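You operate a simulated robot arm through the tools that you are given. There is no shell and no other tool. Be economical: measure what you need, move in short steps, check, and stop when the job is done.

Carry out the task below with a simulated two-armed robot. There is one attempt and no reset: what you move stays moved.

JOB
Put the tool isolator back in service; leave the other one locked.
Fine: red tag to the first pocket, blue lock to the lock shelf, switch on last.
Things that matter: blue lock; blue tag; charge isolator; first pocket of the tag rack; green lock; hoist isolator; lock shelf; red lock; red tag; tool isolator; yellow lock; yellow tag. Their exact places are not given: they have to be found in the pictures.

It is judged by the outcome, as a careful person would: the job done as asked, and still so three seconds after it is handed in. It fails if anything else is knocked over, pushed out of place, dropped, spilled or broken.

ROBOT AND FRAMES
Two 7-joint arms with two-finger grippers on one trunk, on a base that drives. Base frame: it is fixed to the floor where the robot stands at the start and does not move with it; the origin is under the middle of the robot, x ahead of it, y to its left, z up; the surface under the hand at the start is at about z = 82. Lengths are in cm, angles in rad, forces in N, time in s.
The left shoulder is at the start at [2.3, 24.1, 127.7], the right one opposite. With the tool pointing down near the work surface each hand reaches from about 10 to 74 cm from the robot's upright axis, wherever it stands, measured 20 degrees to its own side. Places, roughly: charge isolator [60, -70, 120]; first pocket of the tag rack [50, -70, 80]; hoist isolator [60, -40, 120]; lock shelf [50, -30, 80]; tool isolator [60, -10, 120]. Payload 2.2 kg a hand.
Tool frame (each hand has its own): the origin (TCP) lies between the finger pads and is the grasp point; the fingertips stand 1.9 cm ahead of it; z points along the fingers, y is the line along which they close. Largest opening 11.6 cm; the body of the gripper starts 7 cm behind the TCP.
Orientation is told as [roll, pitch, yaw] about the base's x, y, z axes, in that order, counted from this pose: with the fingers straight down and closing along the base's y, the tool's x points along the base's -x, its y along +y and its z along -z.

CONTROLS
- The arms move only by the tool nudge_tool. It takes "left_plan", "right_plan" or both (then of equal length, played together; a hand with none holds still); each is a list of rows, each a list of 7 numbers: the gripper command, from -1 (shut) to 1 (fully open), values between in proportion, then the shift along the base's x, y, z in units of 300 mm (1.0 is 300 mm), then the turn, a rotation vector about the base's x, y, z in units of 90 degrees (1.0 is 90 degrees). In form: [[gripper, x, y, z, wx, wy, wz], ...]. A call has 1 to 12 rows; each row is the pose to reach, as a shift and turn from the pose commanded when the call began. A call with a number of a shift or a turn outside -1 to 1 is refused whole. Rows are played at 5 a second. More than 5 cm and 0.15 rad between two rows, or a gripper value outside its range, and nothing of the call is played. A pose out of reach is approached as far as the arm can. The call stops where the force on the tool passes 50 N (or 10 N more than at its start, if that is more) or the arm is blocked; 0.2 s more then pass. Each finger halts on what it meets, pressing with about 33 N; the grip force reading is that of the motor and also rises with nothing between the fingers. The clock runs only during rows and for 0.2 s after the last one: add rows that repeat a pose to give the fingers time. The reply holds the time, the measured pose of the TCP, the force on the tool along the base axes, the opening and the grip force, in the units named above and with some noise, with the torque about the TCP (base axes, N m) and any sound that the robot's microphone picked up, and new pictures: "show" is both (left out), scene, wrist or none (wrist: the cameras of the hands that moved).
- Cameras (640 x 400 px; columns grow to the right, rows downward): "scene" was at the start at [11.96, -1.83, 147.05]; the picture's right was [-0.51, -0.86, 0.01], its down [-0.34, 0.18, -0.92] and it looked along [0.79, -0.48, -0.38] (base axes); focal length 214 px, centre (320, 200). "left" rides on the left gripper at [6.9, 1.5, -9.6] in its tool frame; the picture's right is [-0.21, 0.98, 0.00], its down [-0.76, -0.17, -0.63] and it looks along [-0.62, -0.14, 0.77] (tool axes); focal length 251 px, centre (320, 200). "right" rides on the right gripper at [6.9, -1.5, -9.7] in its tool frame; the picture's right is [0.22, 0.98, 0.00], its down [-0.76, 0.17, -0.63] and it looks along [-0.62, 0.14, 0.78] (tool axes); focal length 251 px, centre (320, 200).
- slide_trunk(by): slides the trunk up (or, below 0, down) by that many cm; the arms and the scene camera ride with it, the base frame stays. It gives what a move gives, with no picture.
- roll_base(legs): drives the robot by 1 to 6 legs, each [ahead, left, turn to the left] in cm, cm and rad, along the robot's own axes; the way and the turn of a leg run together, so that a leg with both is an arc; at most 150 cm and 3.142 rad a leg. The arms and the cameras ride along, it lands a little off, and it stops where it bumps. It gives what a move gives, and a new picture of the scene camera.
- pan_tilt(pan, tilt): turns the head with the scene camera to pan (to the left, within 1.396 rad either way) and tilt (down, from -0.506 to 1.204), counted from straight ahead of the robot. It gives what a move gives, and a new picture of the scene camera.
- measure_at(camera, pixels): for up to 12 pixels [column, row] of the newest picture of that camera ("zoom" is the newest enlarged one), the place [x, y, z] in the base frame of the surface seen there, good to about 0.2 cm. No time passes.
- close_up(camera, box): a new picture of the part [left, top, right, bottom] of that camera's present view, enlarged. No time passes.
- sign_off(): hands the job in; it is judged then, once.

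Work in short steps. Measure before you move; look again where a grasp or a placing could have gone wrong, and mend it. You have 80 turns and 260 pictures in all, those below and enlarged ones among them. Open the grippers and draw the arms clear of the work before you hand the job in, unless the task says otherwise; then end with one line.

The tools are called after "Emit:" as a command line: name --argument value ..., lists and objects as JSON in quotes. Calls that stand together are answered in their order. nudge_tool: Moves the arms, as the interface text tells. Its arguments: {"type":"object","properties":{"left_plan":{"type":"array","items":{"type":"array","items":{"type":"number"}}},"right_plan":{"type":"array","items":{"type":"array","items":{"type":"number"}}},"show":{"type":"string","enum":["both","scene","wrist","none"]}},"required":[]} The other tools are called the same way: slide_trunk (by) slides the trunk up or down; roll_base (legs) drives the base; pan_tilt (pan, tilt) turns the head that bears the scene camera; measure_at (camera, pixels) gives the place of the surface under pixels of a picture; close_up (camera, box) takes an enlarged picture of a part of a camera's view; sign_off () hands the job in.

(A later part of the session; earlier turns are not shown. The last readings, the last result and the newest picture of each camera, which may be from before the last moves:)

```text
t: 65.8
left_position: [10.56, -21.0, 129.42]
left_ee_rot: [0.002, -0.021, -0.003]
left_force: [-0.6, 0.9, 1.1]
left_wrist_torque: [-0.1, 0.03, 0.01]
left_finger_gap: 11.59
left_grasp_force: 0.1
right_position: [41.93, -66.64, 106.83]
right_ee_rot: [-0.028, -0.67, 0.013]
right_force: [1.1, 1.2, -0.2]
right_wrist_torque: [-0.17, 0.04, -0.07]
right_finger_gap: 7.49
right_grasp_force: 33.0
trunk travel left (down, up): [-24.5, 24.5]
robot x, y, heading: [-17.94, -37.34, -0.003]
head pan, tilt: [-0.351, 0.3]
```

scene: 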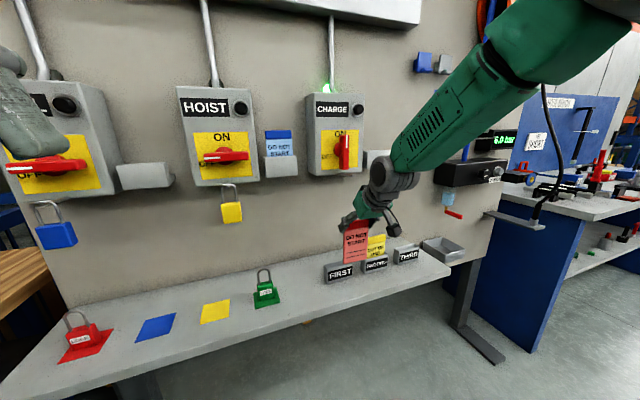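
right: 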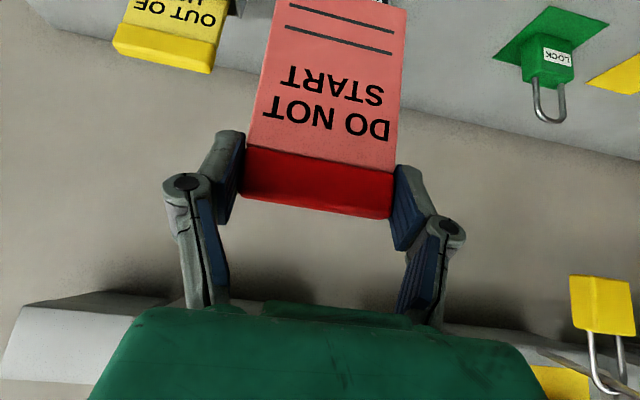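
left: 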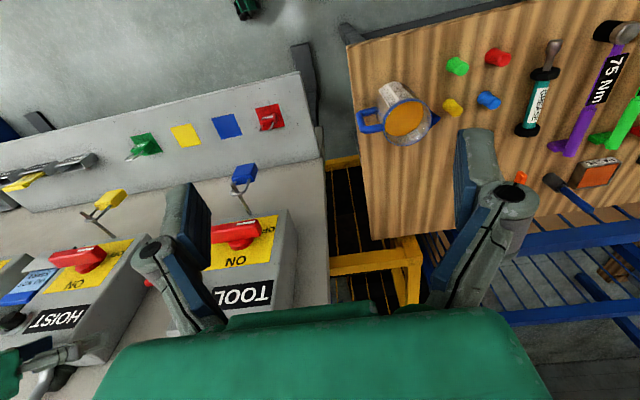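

The sway remains about ±4.5 cm, so that damping phase was off. I try re-seating the base's hold with a tiny drive, then sample.

Emit:
roll_base --legs '[[-1, 0, 0]]'

Emit:
nudge_tool --left_plan '[[1, 0, 0, 0, 0, 0, 0]]' --show "none"

Emit:
nudge_tool --left_plan '[[1, 0, 0, 0, 0, 0, 0]]' --show "none"

Emit:
nudge_tool --left_plan '[[1, 0, 0, 0, 0, 0, 0], [1, 0, 0, 0, 0, 0, 0]]' --show "none"

Emit:
nudge_tool --left_plan '[[1, 0, 0, 0, 0, 0, 0]]' --show "none"

Emit:
nudge_tool --left_plan '[[1, 0, 0, 0, 0, 0, 0]]' --show "none"

Emit:
nudge_tool --left_plan '[[1, 0, 0, 0, 0, 0, 0], [1, 0, 0, 0, 0, 0, 0]]' --show "none"

```text
t: 66.6
left_position: [9.82, -19.09, 129.24]
left_ee_rot: [-0.007, -0.018, -0.001]
left_force: [-0.3, 0.2, 0.2]
left_wrist_torque: [-0.1, 0.05, 0.01]
left_finger_gap: 11.6
left_grasp_force: 0.0
right_position: [40.97, -65.17, 106.99]
right_ee_rot: [-0.046, -0.668, 0.025]
right_force: [0.3, 1.2, -0.9]
right_wrist_torque: [-0.15, 0.01, -0.08]
right_finger_gap: 7.48
right_grasp_force: 33.2
trunk travel left (down, up): [-24.5, 24.5]
robot x, y, heading: [-19.11, -36.97, 0.003]
head pan, tilt: [-0.351, 0.3]
```

scene: 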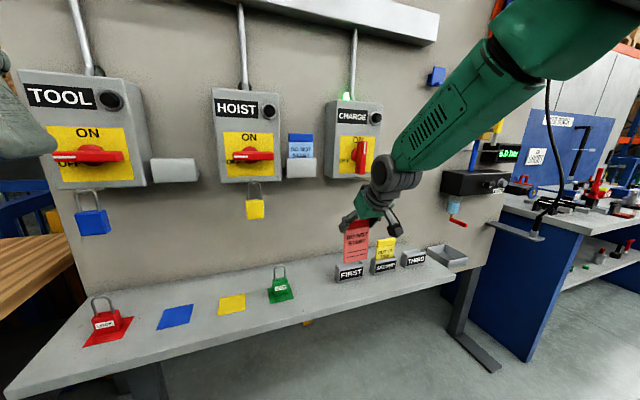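

```text
t: 67.2
left_position: [9.25, -24.99, 129.92]
left_ee_rot: [0.037, -0.02, -0.005]
left_force: [-0.2, -0.5, 0.1]
left_wrist_torque: [0.02, -0.03, 0.01]
left_finger_gap: 11.6
left_grasp_force: 0.1
right_position: [40.53, -70.23, 105.96]
right_ee_rot: [0.009, -0.674, -0.015]
right_force: [0.8, -0.9, -0.7]
right_wrist_torque: [0.01, -0.01, -0.03]
right_finger_gap: 7.48
right_grasp_force: 33.0
trunk travel left (down, up): [-24.5, 24.5]
robot x, y, heading: [-18.96, -37.52, -0.005]
head pan, tilt: [-0.351, 0.3]
stopped in row 1 (left hand): the arm was blocked; the commanded pose is now the measured one
```

```text
t: 67.6
left_position: [9.17, -22.9, 129.75]
left_ee_rot: [0.021, -0.023, -0.002]
left_force: [0.4, 0.4, 0.1]
left_wrist_torque: [-0.06, 0.0, 0.01]
left_finger_gap: 11.59
left_grasp_force: 0.1
right_position: [40.54, -68.46, 106.56]
right_ee_rot: [-0.009, -0.671, -0.002]
right_force: [1.1, 1.1, -0.6]
right_wrist_torque: [-0.06, 0.07, -0.01]
right_finger_gap: 7.52
right_grasp_force: 33.1
trunk travel left (down, up): [-24.5, 24.5]
robot x, y, heading: [-19.18, -37.18, -0.003]
head pan, tilt: [-0.351, 0.3]
```

```text
t: 68.4
left_position: [8.81, -20.27, 129.62]
left_ee_rot: [0.0, -0.024, -0.001]
left_force: [-0.3, 1.0, 0.3]
left_wrist_torque: [-0.08, 0.01, -0.01]
left_finger_gap: 11.6
left_grasp_force: 0.1
right_position: [40.15, -66.11, 107.26]
right_ee_rot: [-0.033, -0.678, 0.017]
right_force: [-0.4, 2.3, 0.9]
right_wrist_torque: [-0.14, 0.04, -0.09]
right_finger_gap: 7.5
right_grasp_force: 32.9
trunk travel left (down, up): [-24.5, 24.5]
robot x, y, heading: [-19.19, -36.93, -0.001]
head pan, tilt: [-0.351, 0.3]
stopped in row 2 (left hand): the arm was blocked; the commanded pose is now the measured one
```

```text
t: 69.0
left_position: [8.44, -21.84, 129.91]
left_ee_rot: [0.01, -0.027, -0.001]
left_force: [0.1, 0.6, 0.3]
left_wrist_torque: [-0.09, -0.03, -0.02]
left_finger_gap: 11.59
left_grasp_force: 0.0
right_position: [39.86, -67.65, 107.1]
right_ee_rot: [-0.021, -0.676, 0.008]
right_force: [0.2, 0.8, -0.4]
right_wrist_torque: [-0.06, 0.01, -0.02]
right_finger_gap: 7.5
right_grasp_force: 32.6
trunk travel left (down, up): [-24.5, 24.5]
robot x, y, heading: [-19.32, -37.34, -0.001]
head pan, tilt: [-0.351, 0.3]
stopped in row 1 (left hand): the arm was blocked; the commanded pose is now the measured one
```

```text
t: 69.4
left_position: [8.6, -23.53, 129.91]
left_ee_rot: [0.024, -0.026, -0.004]
left_force: [-0.1, -0.1, -0.3]
left_wrist_torque: [0.05, -0.01, 0.02]
left_finger_gap: 11.59
left_grasp_force: 0.1
right_position: [39.98, -69.05, 106.63]
right_ee_rot: [-0.004, -0.674, -0.005]
right_force: [0.0, -0.2, -0.9]
right_wrist_torque: [0.02, -0.02, 0.01]
right_finger_gap: 7.47
right_grasp_force: 32.8
trunk travel left (down, up): [-24.5, 24.5]
robot x, y, heading: [-19.42, -37.85, -0.004]
head pan, tilt: [-0.351, 0.3]
```

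```text
t: 70.2
left_position: [8.32, -22.07, 129.91]
left_ee_rot: [0.016, -0.028, -0.002]
left_force: [-1.2, 0.2, -0.3]
left_wrist_torque: [0.02, 0.0, 0.01]
left_finger_gap: 11.6
left_grasp_force: 0.0
right_position: [39.75, -67.62, 107.17]
right_ee_rot: [-0.018, -0.681, 0.007]
right_force: [-0.4, 0.2, -0.7]
right_wrist_torque: [0.03, -0.01, -0.01]
right_finger_gap: 7.45
right_grasp_force: 33.1
trunk travel left (down, up): [-24.5, 24.5]
robot x, y, heading: [-19.23, -37.04, 0.001]
head pan, tilt: [-0.351, 0.3]
stopped in row 2 (left hand): the arm was blocked; the commanded pose is now the measured one
```

The amplitude seems lower now, but the body is top-heavy. I raise the hand and lower the trunk 20 cm to bring the mass down, then sample.

Emit:
nudge_tool --right_plan '[[-0.3, 0, 0, 0.02, 0, 0, 0], [-0.3, 0, 0, 0.07, 0, 0, 0], [-0.3, 0, 0, 0.14, 0, 0, 0], [-0.3, 0, 0, 0.22, 0, 0, 0], [-0.3, 0, 0, 0.3, 0, 0, 0], [-0.3, 0, 0, 0.38, 0, 0, 0], [-0.3, 0, 0, 0.45, 0, 0, 0], [-0.3, 0, 0, 0.5, 0, 0, 0], [-0.3, 0, 0, 0.53, 0, 0, 0], [-0.3, 0, 0, 0.55, 0, 0, 0]]' --show "none"

Emit:
slide_trunk --by -20

Emit:
nudge_tool --right_plan '[[-0.3, 0, 0, 0, 0, 0, 0]]' --show "none"

Emit:
nudge_tool --right_plan '[[-0.3, 0, 0, 0, 0, 0, 0]]' --show "none"

Emit:
nudge_tool --right_plan '[[-0.3, 0, 0, 0, 0, 0, 0], [-0.3, 0, 0, 0, 0, 0, 0]]' --show "none"

Emit:
nudge_tool --right_plan '[[-0.3, 0, 0, 0, 0, 0, 0]]' --show "none"

Emit:
nudge_tool --right_plan '[[-0.3, 0, 0, 0, 0, 0, 0]]' --show "none"

```text
t: 72.4
left_position: [8.33, -21.74, 129.97]
left_ee_rot: [0.014, -0.026, -0.001]
left_force: [-0.5, -0.5, 1.5]
left_wrist_torque: [-0.04, 0.01, -0.01]
left_finger_gap: 11.6
left_grasp_force: 0.0
right_position: [39.88, -67.35, 123.59]
right_ee_rot: [-0.02, -0.679, 0.01]
right_force: [0.1, 0.7, -1.5]
right_wrist_torque: [0.0, 0.01, -0.03]
right_finger_gap: 7.49
right_grasp_force: 33.6
trunk travel left (down, up): [-24.5, 24.5]
robot x, y, heading: [-19.03, -36.83, -0.004]
head pan, tilt: [-0.351, 0.3]
```

```text
t: 74.5
left_position: [8.32, -23.62, 109.94]
left_ee_rot: [0.028, -0.029, -0.002]
left_force: [0.4, -0.5, -0.6]
left_wrist_torque: [0.08, 0.02, -0.02]
left_finger_gap: 11.6
left_grasp_force: 0.1
right_position: [39.72, -69.12, 103.3]
right_ee_rot: [-0.004, -0.679, -0.004]
right_force: [-0.9, -0.5, -1.2]
right_wrist_torque: [0.1, -0.01, 0.04]
right_finger_gap: 7.5
right_grasp_force: 33.1
trunk travel left (down, up): [-4.5, 44.5]
robot x, y, heading: [-19.07, -37.19, -0.003]
head pan, tilt: [-0.351, 0.3]
```

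```text
t: 75.0
left_position: [8.35, -20.96, 109.78]
left_ee_rot: [0.006, -0.027, 0.002]
left_force: [0.4, 0.7, 0.0]
left_wrist_torque: [-0.04, 0.0, 0.01]
left_finger_gap: 11.58
left_grasp_force: 0.0
right_position: [39.87, -66.58, 103.78]
right_ee_rot: [-0.028, -0.679, 0.017]
right_force: [0.9, 0.8, 0.8]
right_wrist_torque: [-0.05, 0.01, -0.07]
right_finger_gap: 7.5
right_grasp_force: 32.8
trunk travel left (down, up): [-4.5, 44.5]
robot x, y, heading: [-19.13, -36.89, -0.0]
head pan, tilt: [-0.351, 0.3]
```

```text
t: 75.3
left_position: [8.32, -23.25, 110.03]
left_ee_rot: [0.027, -0.027, -0.004]
left_force: [-0.4, -0.4, -1.2]
left_wrist_torque: [0.04, -0.05, 0.02]
left_finger_gap: 11.58
left_grasp_force: 0.0
right_position: [39.85, -68.99, 103.33]
right_ee_rot: [-0.004, -0.678, -0.004]
right_force: [0.0, -1.4, -0.3]
right_wrist_torque: [0.06, -0.02, 0.06]
right_finger_gap: 7.46
right_grasp_force: 32.9
trunk travel left (down, up): [-4.5, 44.5]
robot x, y, heading: [-18.86, -37.0, -0.006]
head pan, tilt: [-0.351, 0.3]
```

```text
t: 76.0
left_position: [8.25, -21.48, 109.81]
left_ee_rot: [0.009, -0.027, -0.004]
left_force: [1.0, 0.9, -0.1]
left_wrist_torque: [-0.01, 0.01, -0.03]
left_finger_gap: 11.58
left_grasp_force: 0.1
right_position: [39.84, -67.11, 103.75]
right_ee_rot: [-0.022, -0.679, 0.01]
right_force: [0.3, 0.9, -0.8]
right_wrist_torque: [-0.02, 0.0, 0.0]
right_finger_gap: 7.47
right_grasp_force: 33.6
trunk travel left (down, up): [-4.5, 44.5]
robot x, y, heading: [-19.23, -36.91, -0.004]
head pan, tilt: [-0.351, 0.3]
```

```text
t: 76.3
left_position: [8.24, -22.81, 109.92]
left_ee_rot: [0.023, -0.027, -0.002]
left_force: [0.4, -0.1, 0.9]
left_wrist_torque: [0.01, -0.03, -0.01]
left_finger_gap: 11.62
left_grasp_force: 0.0
right_position: [39.85, -68.49, 103.34]
right_ee_rot: [-0.007, -0.679, 0.0]
right_force: [0.4, 0.1, -0.2]
right_wrist_torque: [0.01, -0.02, 0.02]
right_finger_gap: 7.5
right_grasp_force: 33.4
trunk travel left (down, up): [-4.5, 44.5]
robot x, y, heading: [-19.26, -37.21, -0.007]
head pan, tilt: [-0.351, 0.3]
```

```text
t: 76.8
left_position: [8.29, -21.56, 109.82]
left_ee_rot: [0.013, -0.028, -0.001]
left_force: [0.0, 0.0, 0.4]
left_wrist_torque: [-0.03, -0.01, -0.02]
left_finger_gap: 11.61
left_grasp_force: 0.1
right_position: [39.84, -67.15, 103.72]
right_ee_rot: [-0.019, -0.68, 0.008]
right_force: [0.0, 0.4, -1.2]
right_wrist_torque: [0.01, -0.02, -0.01]
right_finger_gap: 7.48
right_grasp_force: 33.1
trunk travel left (down, up): [-4.5, 44.5]
robot x, y, heading: [-18.87, -37.25, -0.002]
head pan, tilt: [-0.351, 0.3]
```

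It is decaying quickly now (±0.6 cm). I wait a little longer and look.

Emit:
nudge_tool --right_plan '[[-0.3, 0, 0, 0, 0, 0, 0], [-0.3, 0, 0, 0, 0, 0, 0], [-0.3, 0, 0, 0, 0, 0, 0], [-0.3, 0, 0, 0, 0, 0, 0], [-0.3, 0, 0, 0, 0, 0, 0], [-0.3, 0, 0, 0, 0, 0, 0]]' --show "none"

Emit:
nudge_tool --right_plan '[[-0.3, 0, 0, 0, 0, 0, 0], [-0.3, 0, 0, 0, 0, 0, 0]]' --show "both"

Emit:
close_up --camera "scene" --box '[300, 180, 460, 300]'

```text
t: 78.2
left_position: [8.4, -21.93, 109.92]
left_ee_rot: [0.014, -0.027, -0.002]
left_force: [-0.1, 0.5, 0.3]
left_wrist_torque: [-0.01, 0.05, -0.03]
left_finger_gap: 11.6
left_grasp_force: 0.1
right_position: [39.89, -67.4, 103.64]
right_ee_rot: [-0.019, -0.68, 0.009]
right_force: [-0.8, 1.0, 0.2]
right_wrist_torque: [0.02, 0.0, 0.0]
right_finger_gap: 7.49
right_grasp_force: 33.2
trunk travel left (down, up): [-4.5, 44.5]
robot x, y, heading: [-18.96, -37.01, -0.002]
head pan, tilt: [-0.351, 0.3]
```

```text
t: 78.8
left_position: [8.4, -22.5, 109.91]
left_ee_rot: [0.019, -0.027, -0.003]
left_force: [-0.7, 0.6, 0.2]
left_wrist_torque: [0.01, 0.01, 0.0]
left_finger_gap: 11.61
left_grasp_force: 0.1
right_position: [39.83, -68.07, 103.46]
right_ee_rot: [-0.012, -0.678, 0.004]
right_force: [-0.2, -0.4, -1.4]
right_wrist_torque: [0.03, -0.05, 0.01]
right_finger_gap: 7.48
right_grasp_force: 33.0
trunk travel left (down, up): [-4.5, 44.5]
robot x, y, heading: [-19.21, -37.25, 0.001]
head pan, tilt: [-0.351, 0.3]
```

scene: 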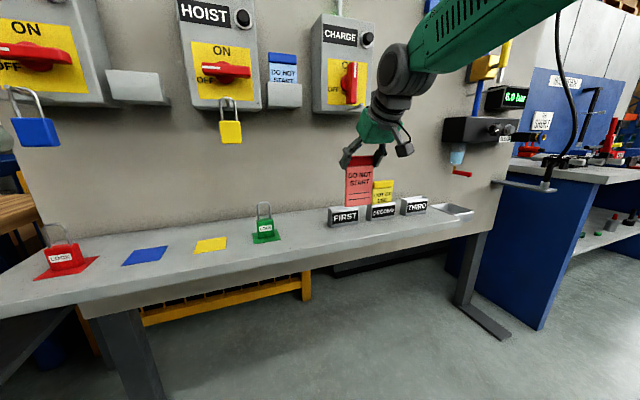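
right: 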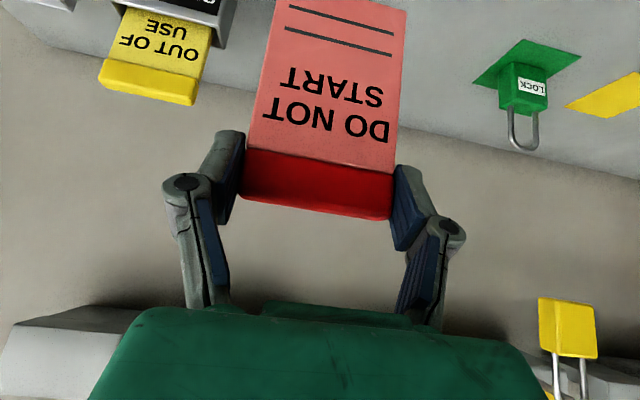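

```text
3.33 times, centred on (380, 240) of scene
```

zoom: 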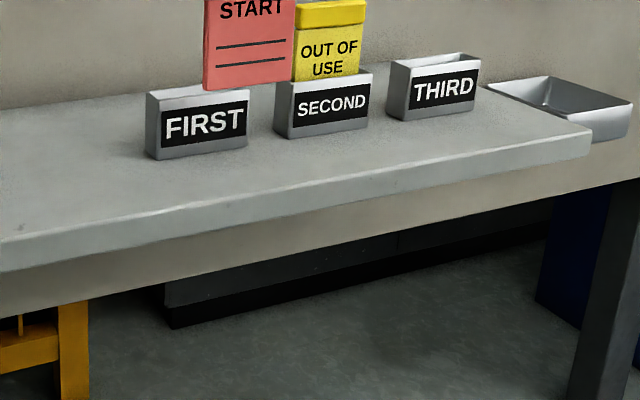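

Almost still. I measure the tag's orientation and bottom edge, and the pocket again.

Emit:
measure_at --camera "zoom" --pixels '[[208, 85], [288, 77], [250, 82], [250, 20], [150, 92], [246, 86], [175, 115], [200, 90]]'

Emit:
measure_at --camera "scene" --pixels '[[349, 185], [371, 184], [360, 163], [348, 203], [371, 200]]'

Emit:
measure_at --camera "right" --pixels '[[320, 110], [335, 20], [280, 20], [400, 30], [320, 180]]'

```text
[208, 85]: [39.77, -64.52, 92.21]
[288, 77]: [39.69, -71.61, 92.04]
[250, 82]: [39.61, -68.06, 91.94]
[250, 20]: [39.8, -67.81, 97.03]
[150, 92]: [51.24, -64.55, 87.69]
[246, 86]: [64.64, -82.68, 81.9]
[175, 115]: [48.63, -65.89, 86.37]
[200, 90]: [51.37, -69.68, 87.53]
```

```text
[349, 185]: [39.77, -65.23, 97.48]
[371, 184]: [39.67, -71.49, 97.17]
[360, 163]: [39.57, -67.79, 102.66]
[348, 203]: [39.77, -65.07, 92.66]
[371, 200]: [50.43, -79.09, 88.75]
```

```text
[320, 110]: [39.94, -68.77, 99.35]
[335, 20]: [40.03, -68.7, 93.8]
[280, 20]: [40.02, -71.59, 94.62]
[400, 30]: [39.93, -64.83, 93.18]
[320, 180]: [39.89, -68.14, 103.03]
```

The tag hangs vertical with its bottom at z≈92 and centre y≈-68; the pocket centre is (50.0,-68.8) with its rim at 87.8. I move forward over the pocket at this height.

Emit:
nudge_tool --right_plan '[[-0.3, 0.008, -0.001, 0, 0, 0, 0], [-0.3, 0.03, -0.003, 0, 0, 0, 0], [-0.3, 0.065, -0.006, 0, 0, 0, 0], [-0.3, 0.105, -0.01, 0, 0, 0, 0], [-0.3, 0.15, -0.015, 0, 0, 0, 0], [-0.3, 0.195, -0.019, 0, 0, 0, 0], [-0.3, 0.24, -0.024, 0, 0, 0, 0], [-0.3, 0.28, -0.028, 0, 0, 0, 0], [-0.3, 0.31, -0.031, 0, 0, 0, 0], [-0.3, 0.328, -0.033, 0, 0, 0, 0], [-0.3, 0.337, -0.033, 0, 0, 0, 0], [-0.3, 0.337, -0.033, 0, 0, 0, 0]]' --show "none"

Emit:
nudge_tool --right_plan '[[-0.3, 0, 0, 0, 0, 0, 0], [-0.3, 0, 0, 0, 0, 0, 0], [-0.3, 0, 0, 0, 0, 0, 0]]' --show "none"

Emit:
nudge_tool --right_plan '[[-0.3, 0, 0, 0, 0, 0, 0]]' --show "both"

Emit:
close_up --camera "scene" --box '[320, 150, 420, 240]'

```text
t: 81.3
left_position: [8.25, -22.33, 109.95]
left_ee_rot: [0.017, -0.03, -0.001]
left_force: [-0.6, -0.4, 0.4]
left_wrist_torque: [0.01, 0.01, -0.02]
left_finger_gap: 11.59
left_grasp_force: 0.0
right_position: [49.92, -68.74, 103.56]
right_ee_rot: [-0.015, -0.678, 0.005]
right_force: [0.3, -0.5, -0.9]
right_wrist_torque: [-0.01, -0.01, 0.0]
right_finger_gap: 7.48
right_grasp_force: 33.2
trunk travel left (down, up): [-4.5, 44.5]
robot x, y, heading: [-19.31, -36.92, -0.003]
head pan, tilt: [-0.351, 0.3]
```

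```text
t: 82.2
left_position: [8.22, -22.17, 109.92]
left_ee_rot: [0.017, -0.028, -0.003]
left_force: [0.0, 0.3, 0.1]
left_wrist_torque: [0.01, 0.02, 0.01]
left_finger_gap: 11.61
left_grasp_force: 0.0
right_position: [49.93, -68.8, 103.53]
right_ee_rot: [-0.016, -0.678, 0.005]
right_force: [0.0, -0.4, -0.3]
right_wrist_torque: [0.03, -0.03, -0.01]
right_finger_gap: 7.48
right_grasp_force: 33.3
trunk travel left (down, up): [-4.5, 44.5]
robot x, y, heading: [-19.16, -36.86, -0.003]
head pan, tilt: [-0.351, 0.3]
```

```text
t: 82.5
left_position: [8.37, -22.15, 110.02]
left_ee_rot: [0.018, -0.029, -0.002]
left_force: [0.0, 0.1, -0.1]
left_wrist_torque: [0.01, 0.01, 0.0]
left_finger_gap: 11.62
left_grasp_force: 0.0
right_position: [49.97, -68.78, 103.6]
right_ee_rot: [-0.016, -0.679, 0.004]
right_force: [-0.2, -0.6, 0.1]
right_wrist_torque: [-0.02, -0.01, 0.02]
right_finger_gap: 7.48
right_grasp_force: 33.2
trunk travel left (down, up): [-4.5, 44.5]
robot x, y, heading: [-19.13, -36.89, -0.003]
head pan, tilt: [-0.351, 0.3]
```

scene: 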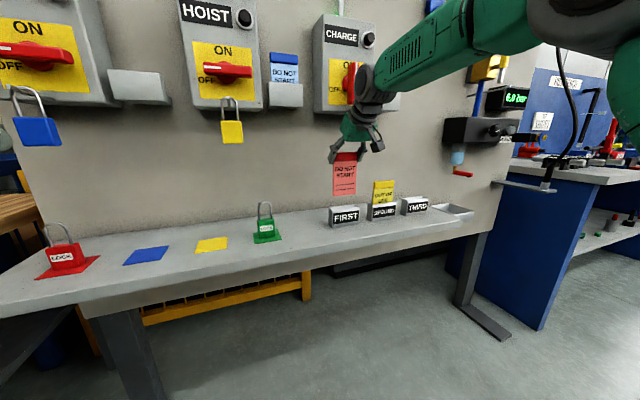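
right: 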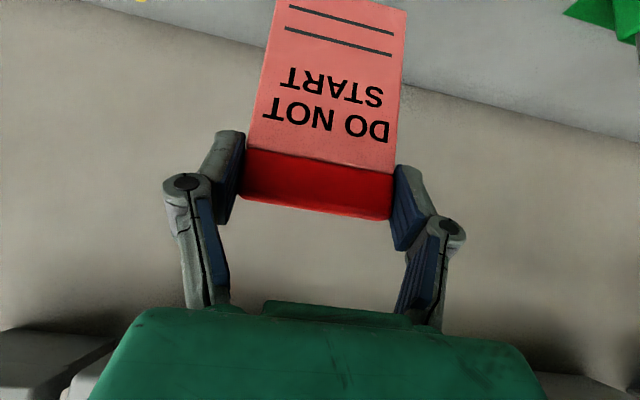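

```text
4.44 times, centred on (370, 195) of scene
```

zoom: 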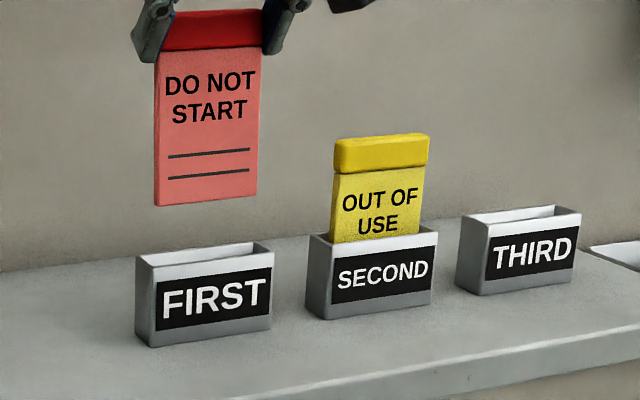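

Steady at (49.95,-68.8,103.5). I measure the tag's bottom edge against the pocket mouth before lowering.

Emit:
measure_at --camera "zoom" --pixels '[[158, 203], [254, 196], [206, 197], [208, 120], [140, 258], [272, 246], [156, 270], [272, 256], [205, 262], [205, 252]]'

```text
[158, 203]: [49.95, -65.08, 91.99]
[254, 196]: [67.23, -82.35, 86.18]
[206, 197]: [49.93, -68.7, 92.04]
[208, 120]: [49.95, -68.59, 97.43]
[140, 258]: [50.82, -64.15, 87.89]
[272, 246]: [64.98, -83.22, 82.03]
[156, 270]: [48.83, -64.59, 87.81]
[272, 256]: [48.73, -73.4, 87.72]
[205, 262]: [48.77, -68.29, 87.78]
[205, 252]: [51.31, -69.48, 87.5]
```

Aligned within a couple of millimetres. I lower 6 cm slowly with a small correction, watching the force.

Emit:
nudge_tool --right_plan '[[-0.3, -0.003, -0.003, -0.01, 0, 0, 0], [-0.3, -0.005, -0.003, -0.03, 0, 0, 0], [-0.3, -0.005, -0.003, -0.055, 0, 0, 0], [-0.3, -0.005, -0.003, -0.08, 0, 0, 0], [-0.3, -0.005, -0.003, -0.105, 0, 0, 0], [-0.3, -0.005, -0.003, -0.13, 0, 0, 0], [-0.3, -0.005, -0.003, -0.155, 0, 0, 0], [-0.3, -0.005, -0.003, -0.175, 0, 0, 0], [-0.3, -0.005, -0.003, -0.19, 0, 0, 0], [-0.3, -0.005, -0.003, -0.2, 0, 0, 0], [-0.3, -0.005, -0.003, -0.2, 0, 0, 0]]' --show "scene"

Emit:
close_up --camera "scene" --box '[320, 150, 420, 240]'

```text
t: 85.0
left_position: [8.44, -22.09, 110.0]
left_ee_rot: [0.017, -0.027, -0.002]
left_force: [0.4, -0.3, 0.3]
left_wrist_torque: [-0.01, 0.0, -0.01]
left_finger_gap: 11.57
left_grasp_force: 0.2
right_position: [49.79, -68.79, 97.5]
right_ee_rot: [-0.015, -0.681, 0.005]
right_force: [0.2, -0.2, 0.0]
right_wrist_torque: [0.02, 0.0, 0.0]
right_finger_gap: 7.52
right_grasp_force: 33.1
trunk travel left (down, up): [-4.5, 44.5]
robot x, y, heading: [-19.16, -36.84, -0.002]
head pan, tilt: [-0.351, 0.3]
```

scene: 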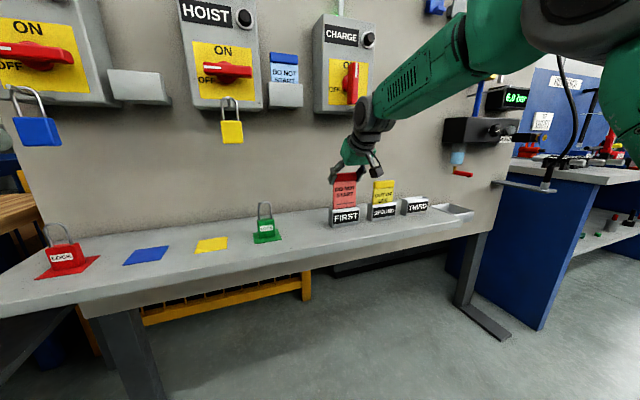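

```text
4.44 times, centred on (370, 195) of scene
```

zoom: 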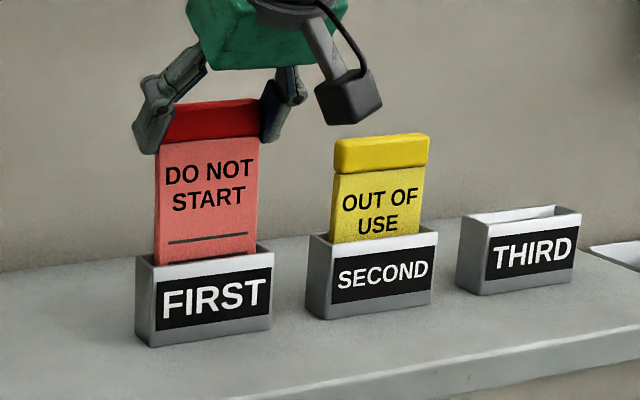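

The tag is in the first pocket. I lower about 2.6 cm more, to near the bottom.

Emit:
nudge_tool --right_plan '[[-0.3, 0, 0, -0.01, 0, 0, 0], [-0.3, 0, 0, -0.025, 0, 0, 0], [-0.3, 0, 0, -0.04, 0, 0, 0], [-0.3, 0, 0, -0.055, 0, 0, 0], [-0.3, 0, 0, -0.067, 0, 0, 0], [-0.3, 0, 0, -0.077, 0, 0, 0], [-0.3, 0, 0, -0.085, 0, 0, 0], [-0.3, 0, 0, -0.085, 0, 0, 0]]' --show "none"

Emit:
close_up --camera "scene" --box '[320, 150, 420, 240]'

```text
t: 86.8
left_position: [8.18, -22.23, 109.9]
left_ee_rot: [0.017, -0.028, -0.002]
left_force: [-0.6, 0.5, -1.3]
left_wrist_torque: [0.06, -0.01, 0.0]
left_finger_gap: 11.6
left_grasp_force: 0.0
right_position: [49.71, -68.96, 95.01]
right_ee_rot: [-0.014, -0.679, 0.005]
right_force: [-0.7, 0.3, -1.4]
right_wrist_torque: [0.01, -0.02, 0.0]
right_finger_gap: 7.5
right_grasp_force: 33.1
trunk travel left (down, up): [-4.5, 44.5]
robot x, y, heading: [-18.82, -36.99, 0.0]
head pan, tilt: [-0.351, 0.3]
```

```text
4.44 times, centred on (370, 195) of scene
```

zoom: 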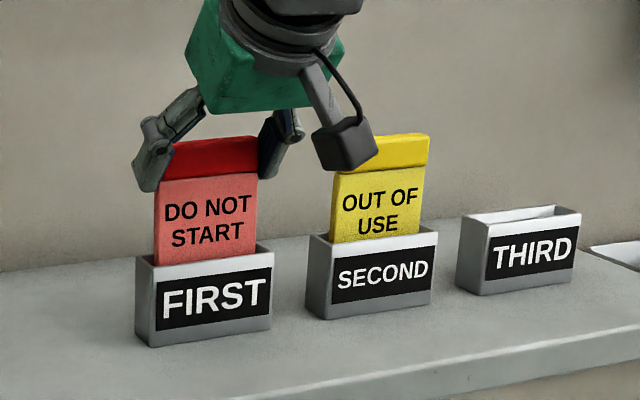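

It is now level with the yellow tag. I lower 0.4 cm more, open modestly, and check.

Emit:
nudge_tool --right_plan '[[-0.3, 0, 0, -0.007, 0, 0, 0], [-0.3, 0, 0, -0.014, 0, 0, 0], [0.1, 0, 0, -0.014, 0, 0, 0], [0.3, 0, 0, -0.014, 0, 0, 0], [0.4, 0, 0, -0.014, 0, 0, 0], [0.5, 0, 0, -0.014, 0, 0, 0], [0.5, 0, 0, -0.014, 0, 0, 0]]' --show "wrist"

Emit:
close_up --camera "scene" --box '[320, 150, 420, 240]'

```text
t: 88.3
left_position: [8.29, -22.29, 109.85]
left_ee_rot: [0.017, -0.026, -0.002]
left_force: [-0.3, -0.5, -0.3]
left_wrist_torque: [-0.03, 0.01, -0.02]
left_finger_gap: 11.61
left_grasp_force: 0.0
right_position: [49.88, -68.87, 94.6]
right_ee_rot: [-0.016, -0.68, 0.007]
right_force: [0.3, 0.6, 0.4]
right_wrist_torque: [0.0, -0.03, 0.02]
right_finger_gap: 8.72
right_grasp_force: 0.1
trunk travel left (down, up): [-4.5, 44.5]
robot x, y, heading: [-19.24, -37.04, -0.006]
head pan, tilt: [-0.351, 0.3]
```

right: 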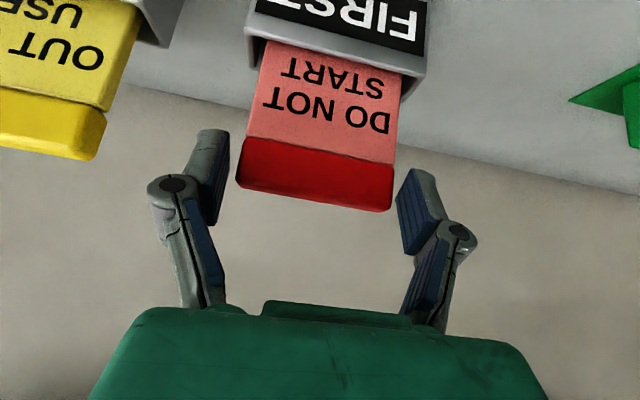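

```text
4.44 times, centred on (370, 195) of scene
```

zoom: 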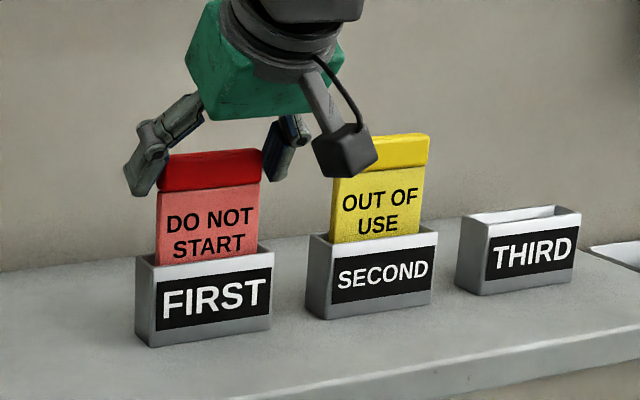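

The tag is released and standing in FIRST, with both fingers clear. I retract the right hand back along the tool axis and further back.

Emit:
nudge_tool --right_plan '[[0.5, -0.01, 0, 0.013, 0, 0, 0], [0.5, -0.035, 0, 0.045, 0, 0, 0], [0.5, -0.075, 0, 0.095, 0, 0, 0], [0.5, -0.12, 0, 0.15, 0, 0, 0], [0.5, -0.17, 0, 0.21, 0, 0, 0], [0.5, -0.22, 0, 0.27, 0, 0, 0], [0.5, -0.28, 0, 0.32, 0, 0, 0], [0.5, -0.35, 0, 0.36, 0, 0, 0], [0.5, -0.42, 0, 0.39, 0, 0, 0], [0.5, -0.48, 0, 0.4, 0, 0, 0], [0.5, -0.52, 0, 0.4, 0, 0, 0], [0.5, -0.53, 0, 0.4, 0, 0, 0]]' --show "none"

Emit:
close_up --camera "scene" --box '[320, 150, 420, 240]'

```text
t: 91.0
left_position: [8.19, -22.4, 110.07]
left_ee_rot: [0.019, -0.027, -0.001]
left_force: [0.4, -0.7, -0.4]
left_wrist_torque: [0.04, 0.0, 0.0]
left_finger_gap: 11.6
left_grasp_force: 0.1
right_position: [34.47, -69.51, 106.47]
right_ee_rot: [-0.003, -0.677, -0.007]
right_force: [-0.3, -0.1, 0.1]
right_wrist_torque: [-0.01, -0.02, 0.02]
right_finger_gap: 8.7
right_grasp_force: 0.1
right hand out of reach, approached as far as the arm can: row 9, 12
trunk travel left (down, up): [-4.5, 44.5]
robot x, y, heading: [-18.87, -37.01, -0.005]
head pan, tilt: [-0.351, 0.3]
```

```text
4.44 times, centred on (370, 195) of scene
```

zoom: 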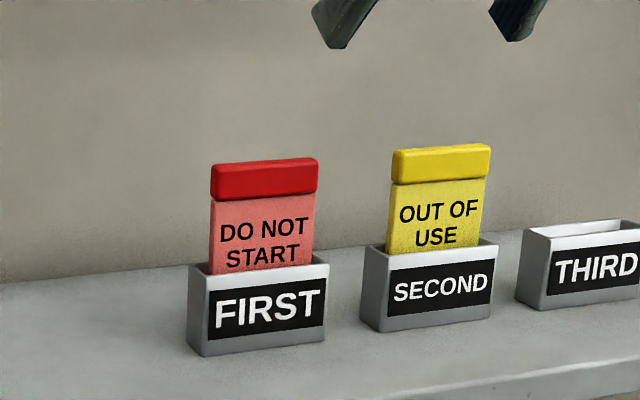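

The tag stands properly in FIRST. The left arm is well placed for the lock, so I drive forward 10 cm and let the robot settle.

Emit:
roll_base --legs '[[10, 0, 0]]'

Emit:
nudge_tool --left_plan '[[1, 0, 0, 0, 0, 0, 0]]' --show "none"

Emit:
nudge_tool --left_plan '[[1, 0, 0, 0, 0, 0, 0]]' --show "none"

Emit:
pan_tilt --pan 0.2 --tilt 0.25

```text
t: 92.1
left_position: [18.6, -21.99, 109.96]
left_ee_rot: [0.015, -0.027, -0.002]
left_force: [-0.7, 1.2, 0.1]
left_wrist_torque: [-0.01, 0.0, 0.01]
left_finger_gap: 11.61
left_grasp_force: 0.1
right_position: [44.92, -68.88, 106.67]
right_ee_rot: [-0.01, -0.679, 0.004]
right_force: [0.8, 0.6, 0.0]
right_wrist_torque: [0.0, -0.02, -0.01]
right_finger_gap: 8.71
right_grasp_force: 0.1
trunk travel left (down, up): [-4.5, 44.5]
robot x, y, heading: [-8.83, -36.87, 0.004]
head pan, tilt: [-0.351, 0.3]
```

scene: 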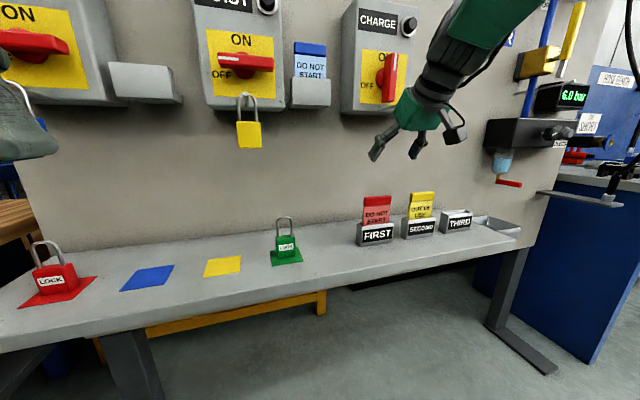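

```text
t: 92.5
left_position: [18.3, -22.24, 109.86]
left_ee_rot: [0.018, -0.027, -0.001]
left_force: [0.3, 0.1, 0.3]
left_wrist_torque: [0.02, -0.03, -0.01]
left_finger_gap: 11.6
left_grasp_force: 0.1
right_position: [44.43, -69.17, 106.72]
right_ee_rot: [-0.004, -0.68, -0.002]
right_force: [1.2, 0.1, -0.4]
right_wrist_torque: [0.01, -0.01, 0.04]
right_finger_gap: 8.68
right_grasp_force: 0.1
trunk travel left (down, up): [-4.5, 44.5]
robot x, y, heading: [-8.88, -36.88, -0.001]
head pan, tilt: [-0.351, 0.3]
```

```text
t: 92.9
left_position: [18.23, -22.1, 109.81]
left_ee_rot: [0.016, -0.027, -0.003]
left_force: [0.5, -0.6, 0.3]
left_wrist_torque: [0.04, -0.01, 0.0]
left_finger_gap: 11.57
left_grasp_force: 0.1
right_position: [44.5, -69.13, 106.63]
right_ee_rot: [-0.006, -0.681, -0.002]
right_force: [-0.3, -0.7, 0.2]
right_wrist_torque: [-0.01, -0.01, -0.03]
right_finger_gap: 8.69
right_grasp_force: 0.1
trunk travel left (down, up): [-4.5, 44.5]
robot x, y, heading: [-9.08, -36.91, -0.005]
head pan, tilt: [-0.351, 0.3]
```

```text
t: 93.9
left_position: [18.26, -22.09, 109.87]
left_ee_rot: [0.016, -0.028, -0.003]
left_force: [0.6, 0.0, -0.7]
left_wrist_torque: [-0.03, 0.05, -0.01]
left_finger_gap: 11.6
left_grasp_force: 0.0
right_position: [44.55, -68.93, 106.73]
right_ee_rot: [-0.008, -0.681, 0.003]
right_force: [0.5, 0.2, -0.1]
right_wrist_torque: [-0.01, 0.02, 0.01]
right_finger_gap: 8.7
right_grasp_force: 0.1
trunk travel left (down, up): [-4.5, 44.5]
robot x, y, heading: [-9.2, -36.97, -0.002]
head pan, tilt: [0.201, 0.25]
```

scene: 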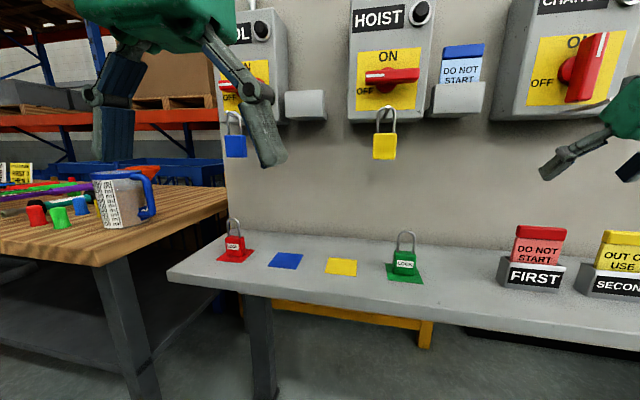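

Steady. I pitch the left hand 45° and bring it toward a pre-grasp pose in front of the blue lock in two smooth stages.

Emit:
nudge_tool --left_plan '[[0.6, 0.01, 0.005, 0.005, 0, -0.01, 0], [0.5, 0.045, 0.02, 0.02, 0, -0.035, 0], [0.4, 0.1, 0.05, 0.045, 0, -0.08, 0], [0.3, 0.17, 0.09, 0.075, -0.001, -0.13, 0], [0.2, 0.25, 0.13, 0.105, -0.002, -0.19, 0], [0.12, 0.34, 0.18, 0.14, -0.003, -0.25, 0], [0.12, 0.43, 0.23, 0.17, -0.004, -0.31, 0], [0.12, 0.51, 0.27, 0.2, -0.005, -0.365, 0], [0.12, 0.58, 0.31, 0.225, -0.006, -0.415, 0], [0.12, 0.63, 0.335, 0.24, -0.007, -0.455, 0], [0.12, 0.66, 0.35, 0.25, -0.007, -0.475, 0], [0.12, 0.67, 0.355, 0.255, -0.007, -0.482, 0]]' --show "none"

Emit:
nudge_tool --left_plan '[[0.12, 0, 0, 0, 0, 0, 0], [0.12, 0, 0, 0, 0, 0, 0]]'

```text
t: 96.5
left_position: [38.45, -11.48, 117.47]
left_ee_rot: [0.002, -0.786, 0.007]
left_force: [-0.7, -0.2, -0.2]
left_wrist_torque: [-0.02, -0.01, -0.03]
left_finger_gap: 6.5
left_grasp_force: 0.2
right_position: [44.43, -68.9, 106.78]
right_ee_rot: [-0.009, -0.679, 0.002]
right_force: [-0.5, 0.3, -1.1]
right_wrist_torque: [0.01, -0.02, 0.0]
right_finger_gap: 8.7
right_grasp_force: 0.1
trunk travel left (down, up): [-4.5, 44.5]
robot x, y, heading: [-9.66, -36.97, 0.002]
head pan, tilt: [0.201, 0.25]
```

```text
t: 97.1
left_position: [38.32, -11.44, 117.47]
left_ee_rot: [0.003, -0.786, 0.005]
left_force: [-0.6, -0.2, 0.5]
left_wrist_torque: [0.0, -0.03, 0.04]
left_finger_gap: 6.5
left_grasp_force: 0.1
right_position: [44.45, -68.92, 106.8]
right_ee_rot: [-0.008, -0.682, 0.002]
right_force: [0.8, 0.8, 0.1]
right_wrist_torque: [0.03, -0.02, 0.01]
right_finger_gap: 8.69
right_grasp_force: 0.0
trunk travel left (down, up): [-4.5, 44.5]
robot x, y, heading: [-8.93, -37.09, -0.002]
head pan, tilt: [0.201, 0.25]
```

scene: 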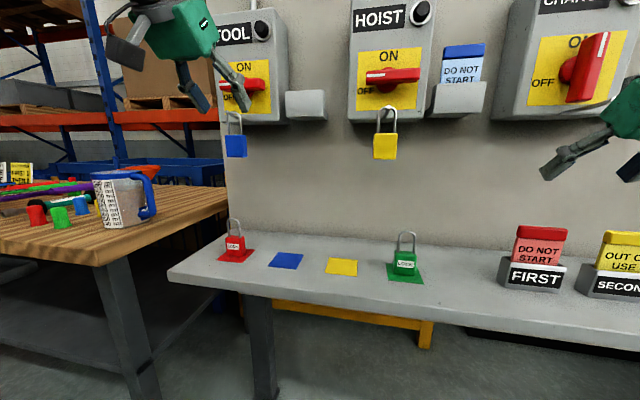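
left: 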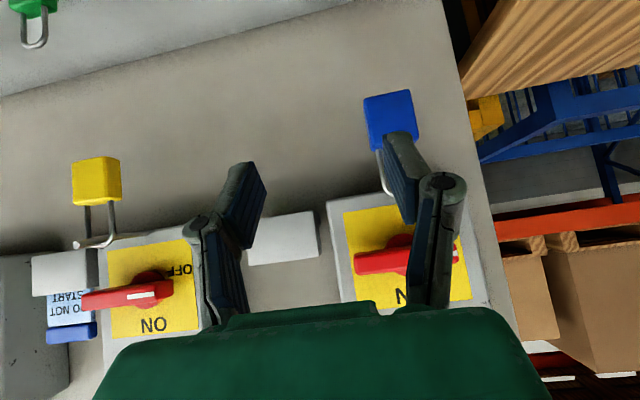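

Good and stable. I align with the lock's y and then look from the wrist.

Emit:
nudge_tool --left_plan '[[0.12, 0.004, 0.005, 0.001, 0, 0, 0], [0.12, 0.015, 0.02, 0.004, 0, 0, 0], [0.12, 0.035, 0.043, 0.009, 0, 0, 0], [0.12, 0.06, 0.075, 0.015, 0, 0, 0], [0.12, 0.087, 0.108, 0.022, 0, 0, 0], [0.12, 0.113, 0.14, 0.029, 0, 0, 0], [0.12, 0.138, 0.17, 0.035, 0, 0, 0], [0.12, 0.157, 0.195, 0.04, 0, 0, 0], [0.12, 0.169, 0.21, 0.043, 0, 0, 0], [0.12, 0.173, 0.215, 0.044, 0, 0, 0], [0.12, 0.173, 0.215, 0.044, 0, 0, 0], [0.12, 0.173, 0.215, 0.044, 0, 0, 0]]'

Emit:
close_up --camera "left" --box '[220, 0, 480, 200]'

Emit:
close_up --camera "scene" --box '[190, 60, 310, 170]'

```text
t: 99.7
left_position: [43.54, -4.89, 118.98]
left_ee_rot: [0.004, -0.787, 0.003]
left_force: [-0.2, 0.4, 1.3]
left_wrist_torque: [0.0, -0.04, -0.02]
left_finger_gap: 6.51
left_grasp_force: 0.1
right_position: [44.44, -68.84, 106.82]
right_ee_rot: [-0.008, -0.681, 0.001]
right_force: [0.8, 0.7, 1.2]
right_wrist_torque: [0.02, 0.01, 0.0]
right_finger_gap: 8.7
right_grasp_force: 0.2
trunk travel left (down, up): [-4.5, 44.5]
robot x, y, heading: [-9.11, -37.26, 0.002]
head pan, tilt: [0.201, 0.25]
```

scene: 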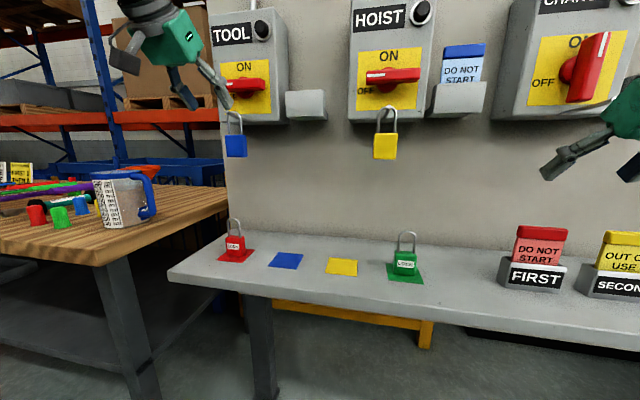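
left: 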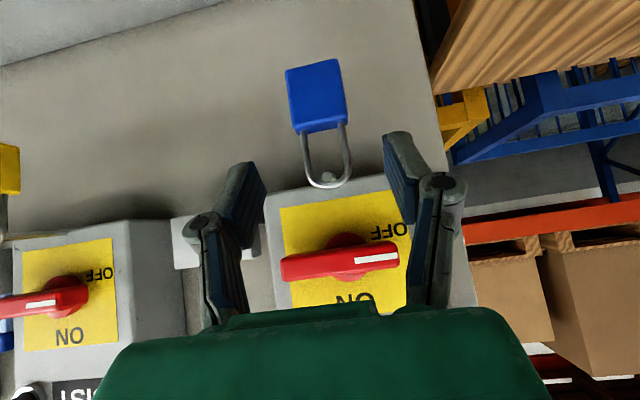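

```text
2.00 times, centred on (350, 100) of left
```

zoom: 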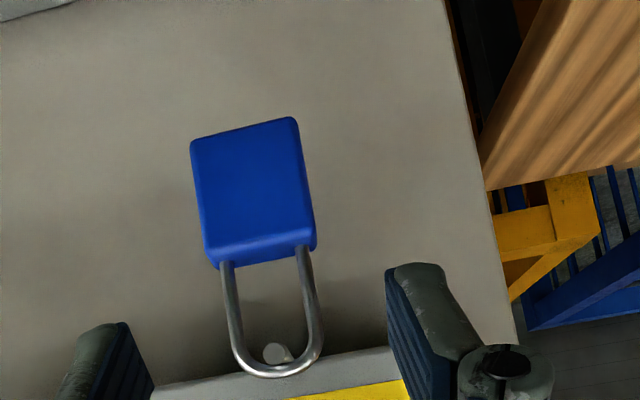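

```text
3.64 times, centred on (250, 115) of scene
```

zoom: 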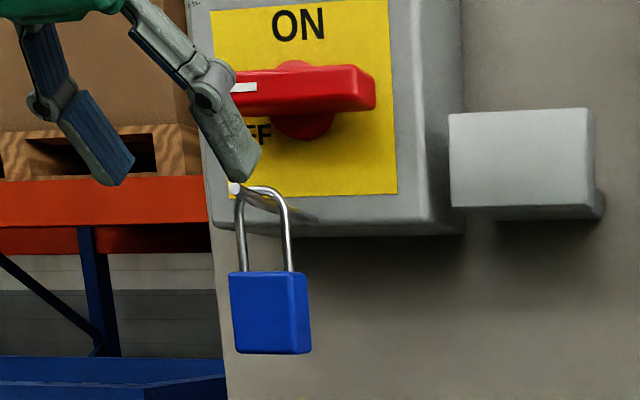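

I measure the lock and shackle from both views.

Emit:
measure_at --camera "left" --pixels '[[291, 80], [338, 68], [296, 125], [345, 118], [316, 97], [320, 125], [328, 185], [327, 176]]'

Emit:
measure_at --camera "zoom" --pixels '[[236, 189], [262, 188], [232, 278], [292, 278], [236, 345], [290, 350], [308, 310], [305, 275], [300, 345], [310, 215]]'

```text
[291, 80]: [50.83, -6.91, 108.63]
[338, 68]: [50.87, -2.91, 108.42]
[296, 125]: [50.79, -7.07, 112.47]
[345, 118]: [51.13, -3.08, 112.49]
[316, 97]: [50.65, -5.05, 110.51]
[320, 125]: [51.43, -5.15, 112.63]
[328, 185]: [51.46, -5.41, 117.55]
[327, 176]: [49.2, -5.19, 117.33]
```

```text
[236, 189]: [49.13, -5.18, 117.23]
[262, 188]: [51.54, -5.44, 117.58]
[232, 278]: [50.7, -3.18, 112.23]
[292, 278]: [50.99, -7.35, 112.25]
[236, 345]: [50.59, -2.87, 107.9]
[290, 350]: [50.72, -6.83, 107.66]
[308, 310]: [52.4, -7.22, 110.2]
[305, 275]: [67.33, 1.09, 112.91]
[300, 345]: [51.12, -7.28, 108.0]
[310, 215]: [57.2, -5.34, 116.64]
```

The lock body is centred at (51.7,-5.0,110.2). I approach it along the 45° axis with a 6.5 cm opening.

Emit:
nudge_tool --left_plan '[[0.12, 0.007, 0, -0.007, 0, 0, 0], [0.12, 0.025, 0, -0.025, 0, 0, 0], [0.12, 0.055, -0.001, -0.056, 0, 0, 0], [0.12, 0.09, -0.001, -0.092, 0, 0, 0], [0.12, 0.13, -0.002, -0.132, 0, 0, 0], [0.12, 0.17, -0.003, -0.173, 0, 0, 0], [0.12, 0.207, -0.003, -0.21, 0, 0, 0], [0.12, 0.238, -0.003, -0.242, 0, 0, 0], [0.12, 0.26, -0.003, -0.265, 0, 0, 0], [0.12, 0.272, -0.003, -0.277, 0, 0, 0], [0.12, 0.272, -0.003, -0.277, 0, 0, 0]]'

Emit:
close_up --camera "scene" --box '[180, 60, 320, 180]'

```text
t: 102.1
left_position: [51.75, -5.0, 110.53]
left_ee_rot: [0.002, -0.785, 0.006]
left_force: [-0.4, -0.4, -0.7]
left_wrist_torque: [0.02, -0.01, 0.01]
left_finger_gap: 6.5
left_grasp_force: 0.0
right_position: [44.45, -68.99, 106.76]
right_ee_rot: [-0.009, -0.682, 0.003]
right_force: [-0.5, 0.7, 0.6]
right_wrist_torque: [-0.02, -0.01, 0.02]
right_finger_gap: 8.71
right_grasp_force: 0.1
trunk travel left (down, up): [-4.5, 44.5]
robot x, y, heading: [-8.89, -37.18, -0.002]
head pan, tilt: [0.201, 0.25]
```

scene: 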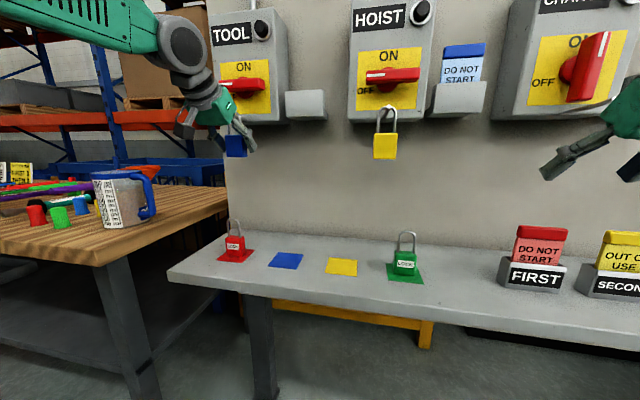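
left: 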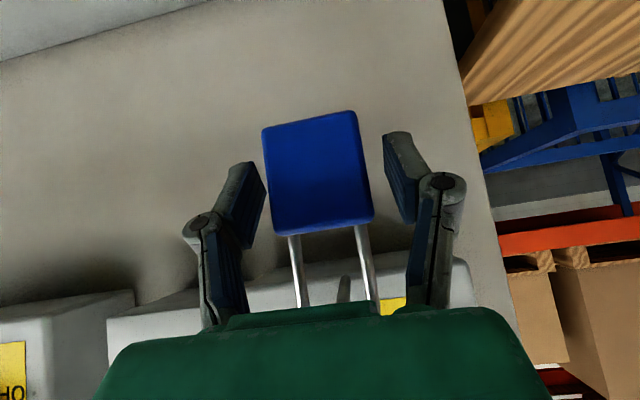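

```text
3.33 times, centred on (250, 120) of scene
```

zoom: 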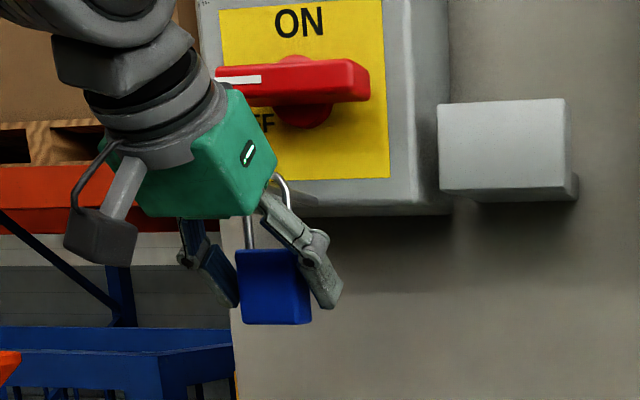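

The lock lies between the pads and nothing has been touched. I close gently.

Emit:
nudge_tool --left_plan '[[0, 0, 0, 0, 0, 0, 0], [-0.1, 0, 0, 0, 0, 0, 0], [-0.2, 0, 0, 0, 0, 0, 0], [-0.3, 0, 0, 0, 0, 0, 0], [-0.5, 0, 0, 0, 0, 0, 0], [-0.8, 0, 0, 0, 0, 0, 0], [-0.8, 0, 0, 0, 0, 0, 0]]' --show "wrist"

```text
t: 103.7
left_position: [51.77, -4.86, 110.66]
left_ee_rot: [0.004, -0.787, 0.006]
left_force: [0.6, -0.3, 0.5]
left_wrist_torque: [-0.01, 0.0, -0.01]
left_finger_gap: 4.58
left_grasp_force: 33.2
right_position: [44.49, -69.0, 106.86]
right_ee_rot: [-0.008, -0.682, 0.003]
right_force: [0.1, 0.5, -0.1]
right_wrist_torque: [-0.01, 0.01, 0.03]
right_finger_gap: 8.7
right_grasp_force: 0.1
trunk travel left (down, up): [-4.5, 44.5]
robot x, y, heading: [-8.56, -36.55, -0.003]
head pan, tilt: [0.201, 0.25]
```

left: 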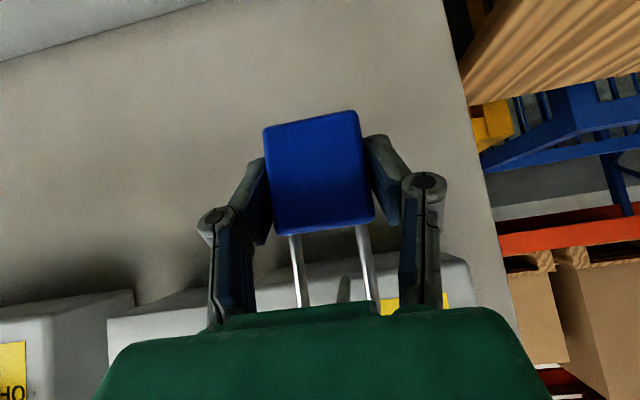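

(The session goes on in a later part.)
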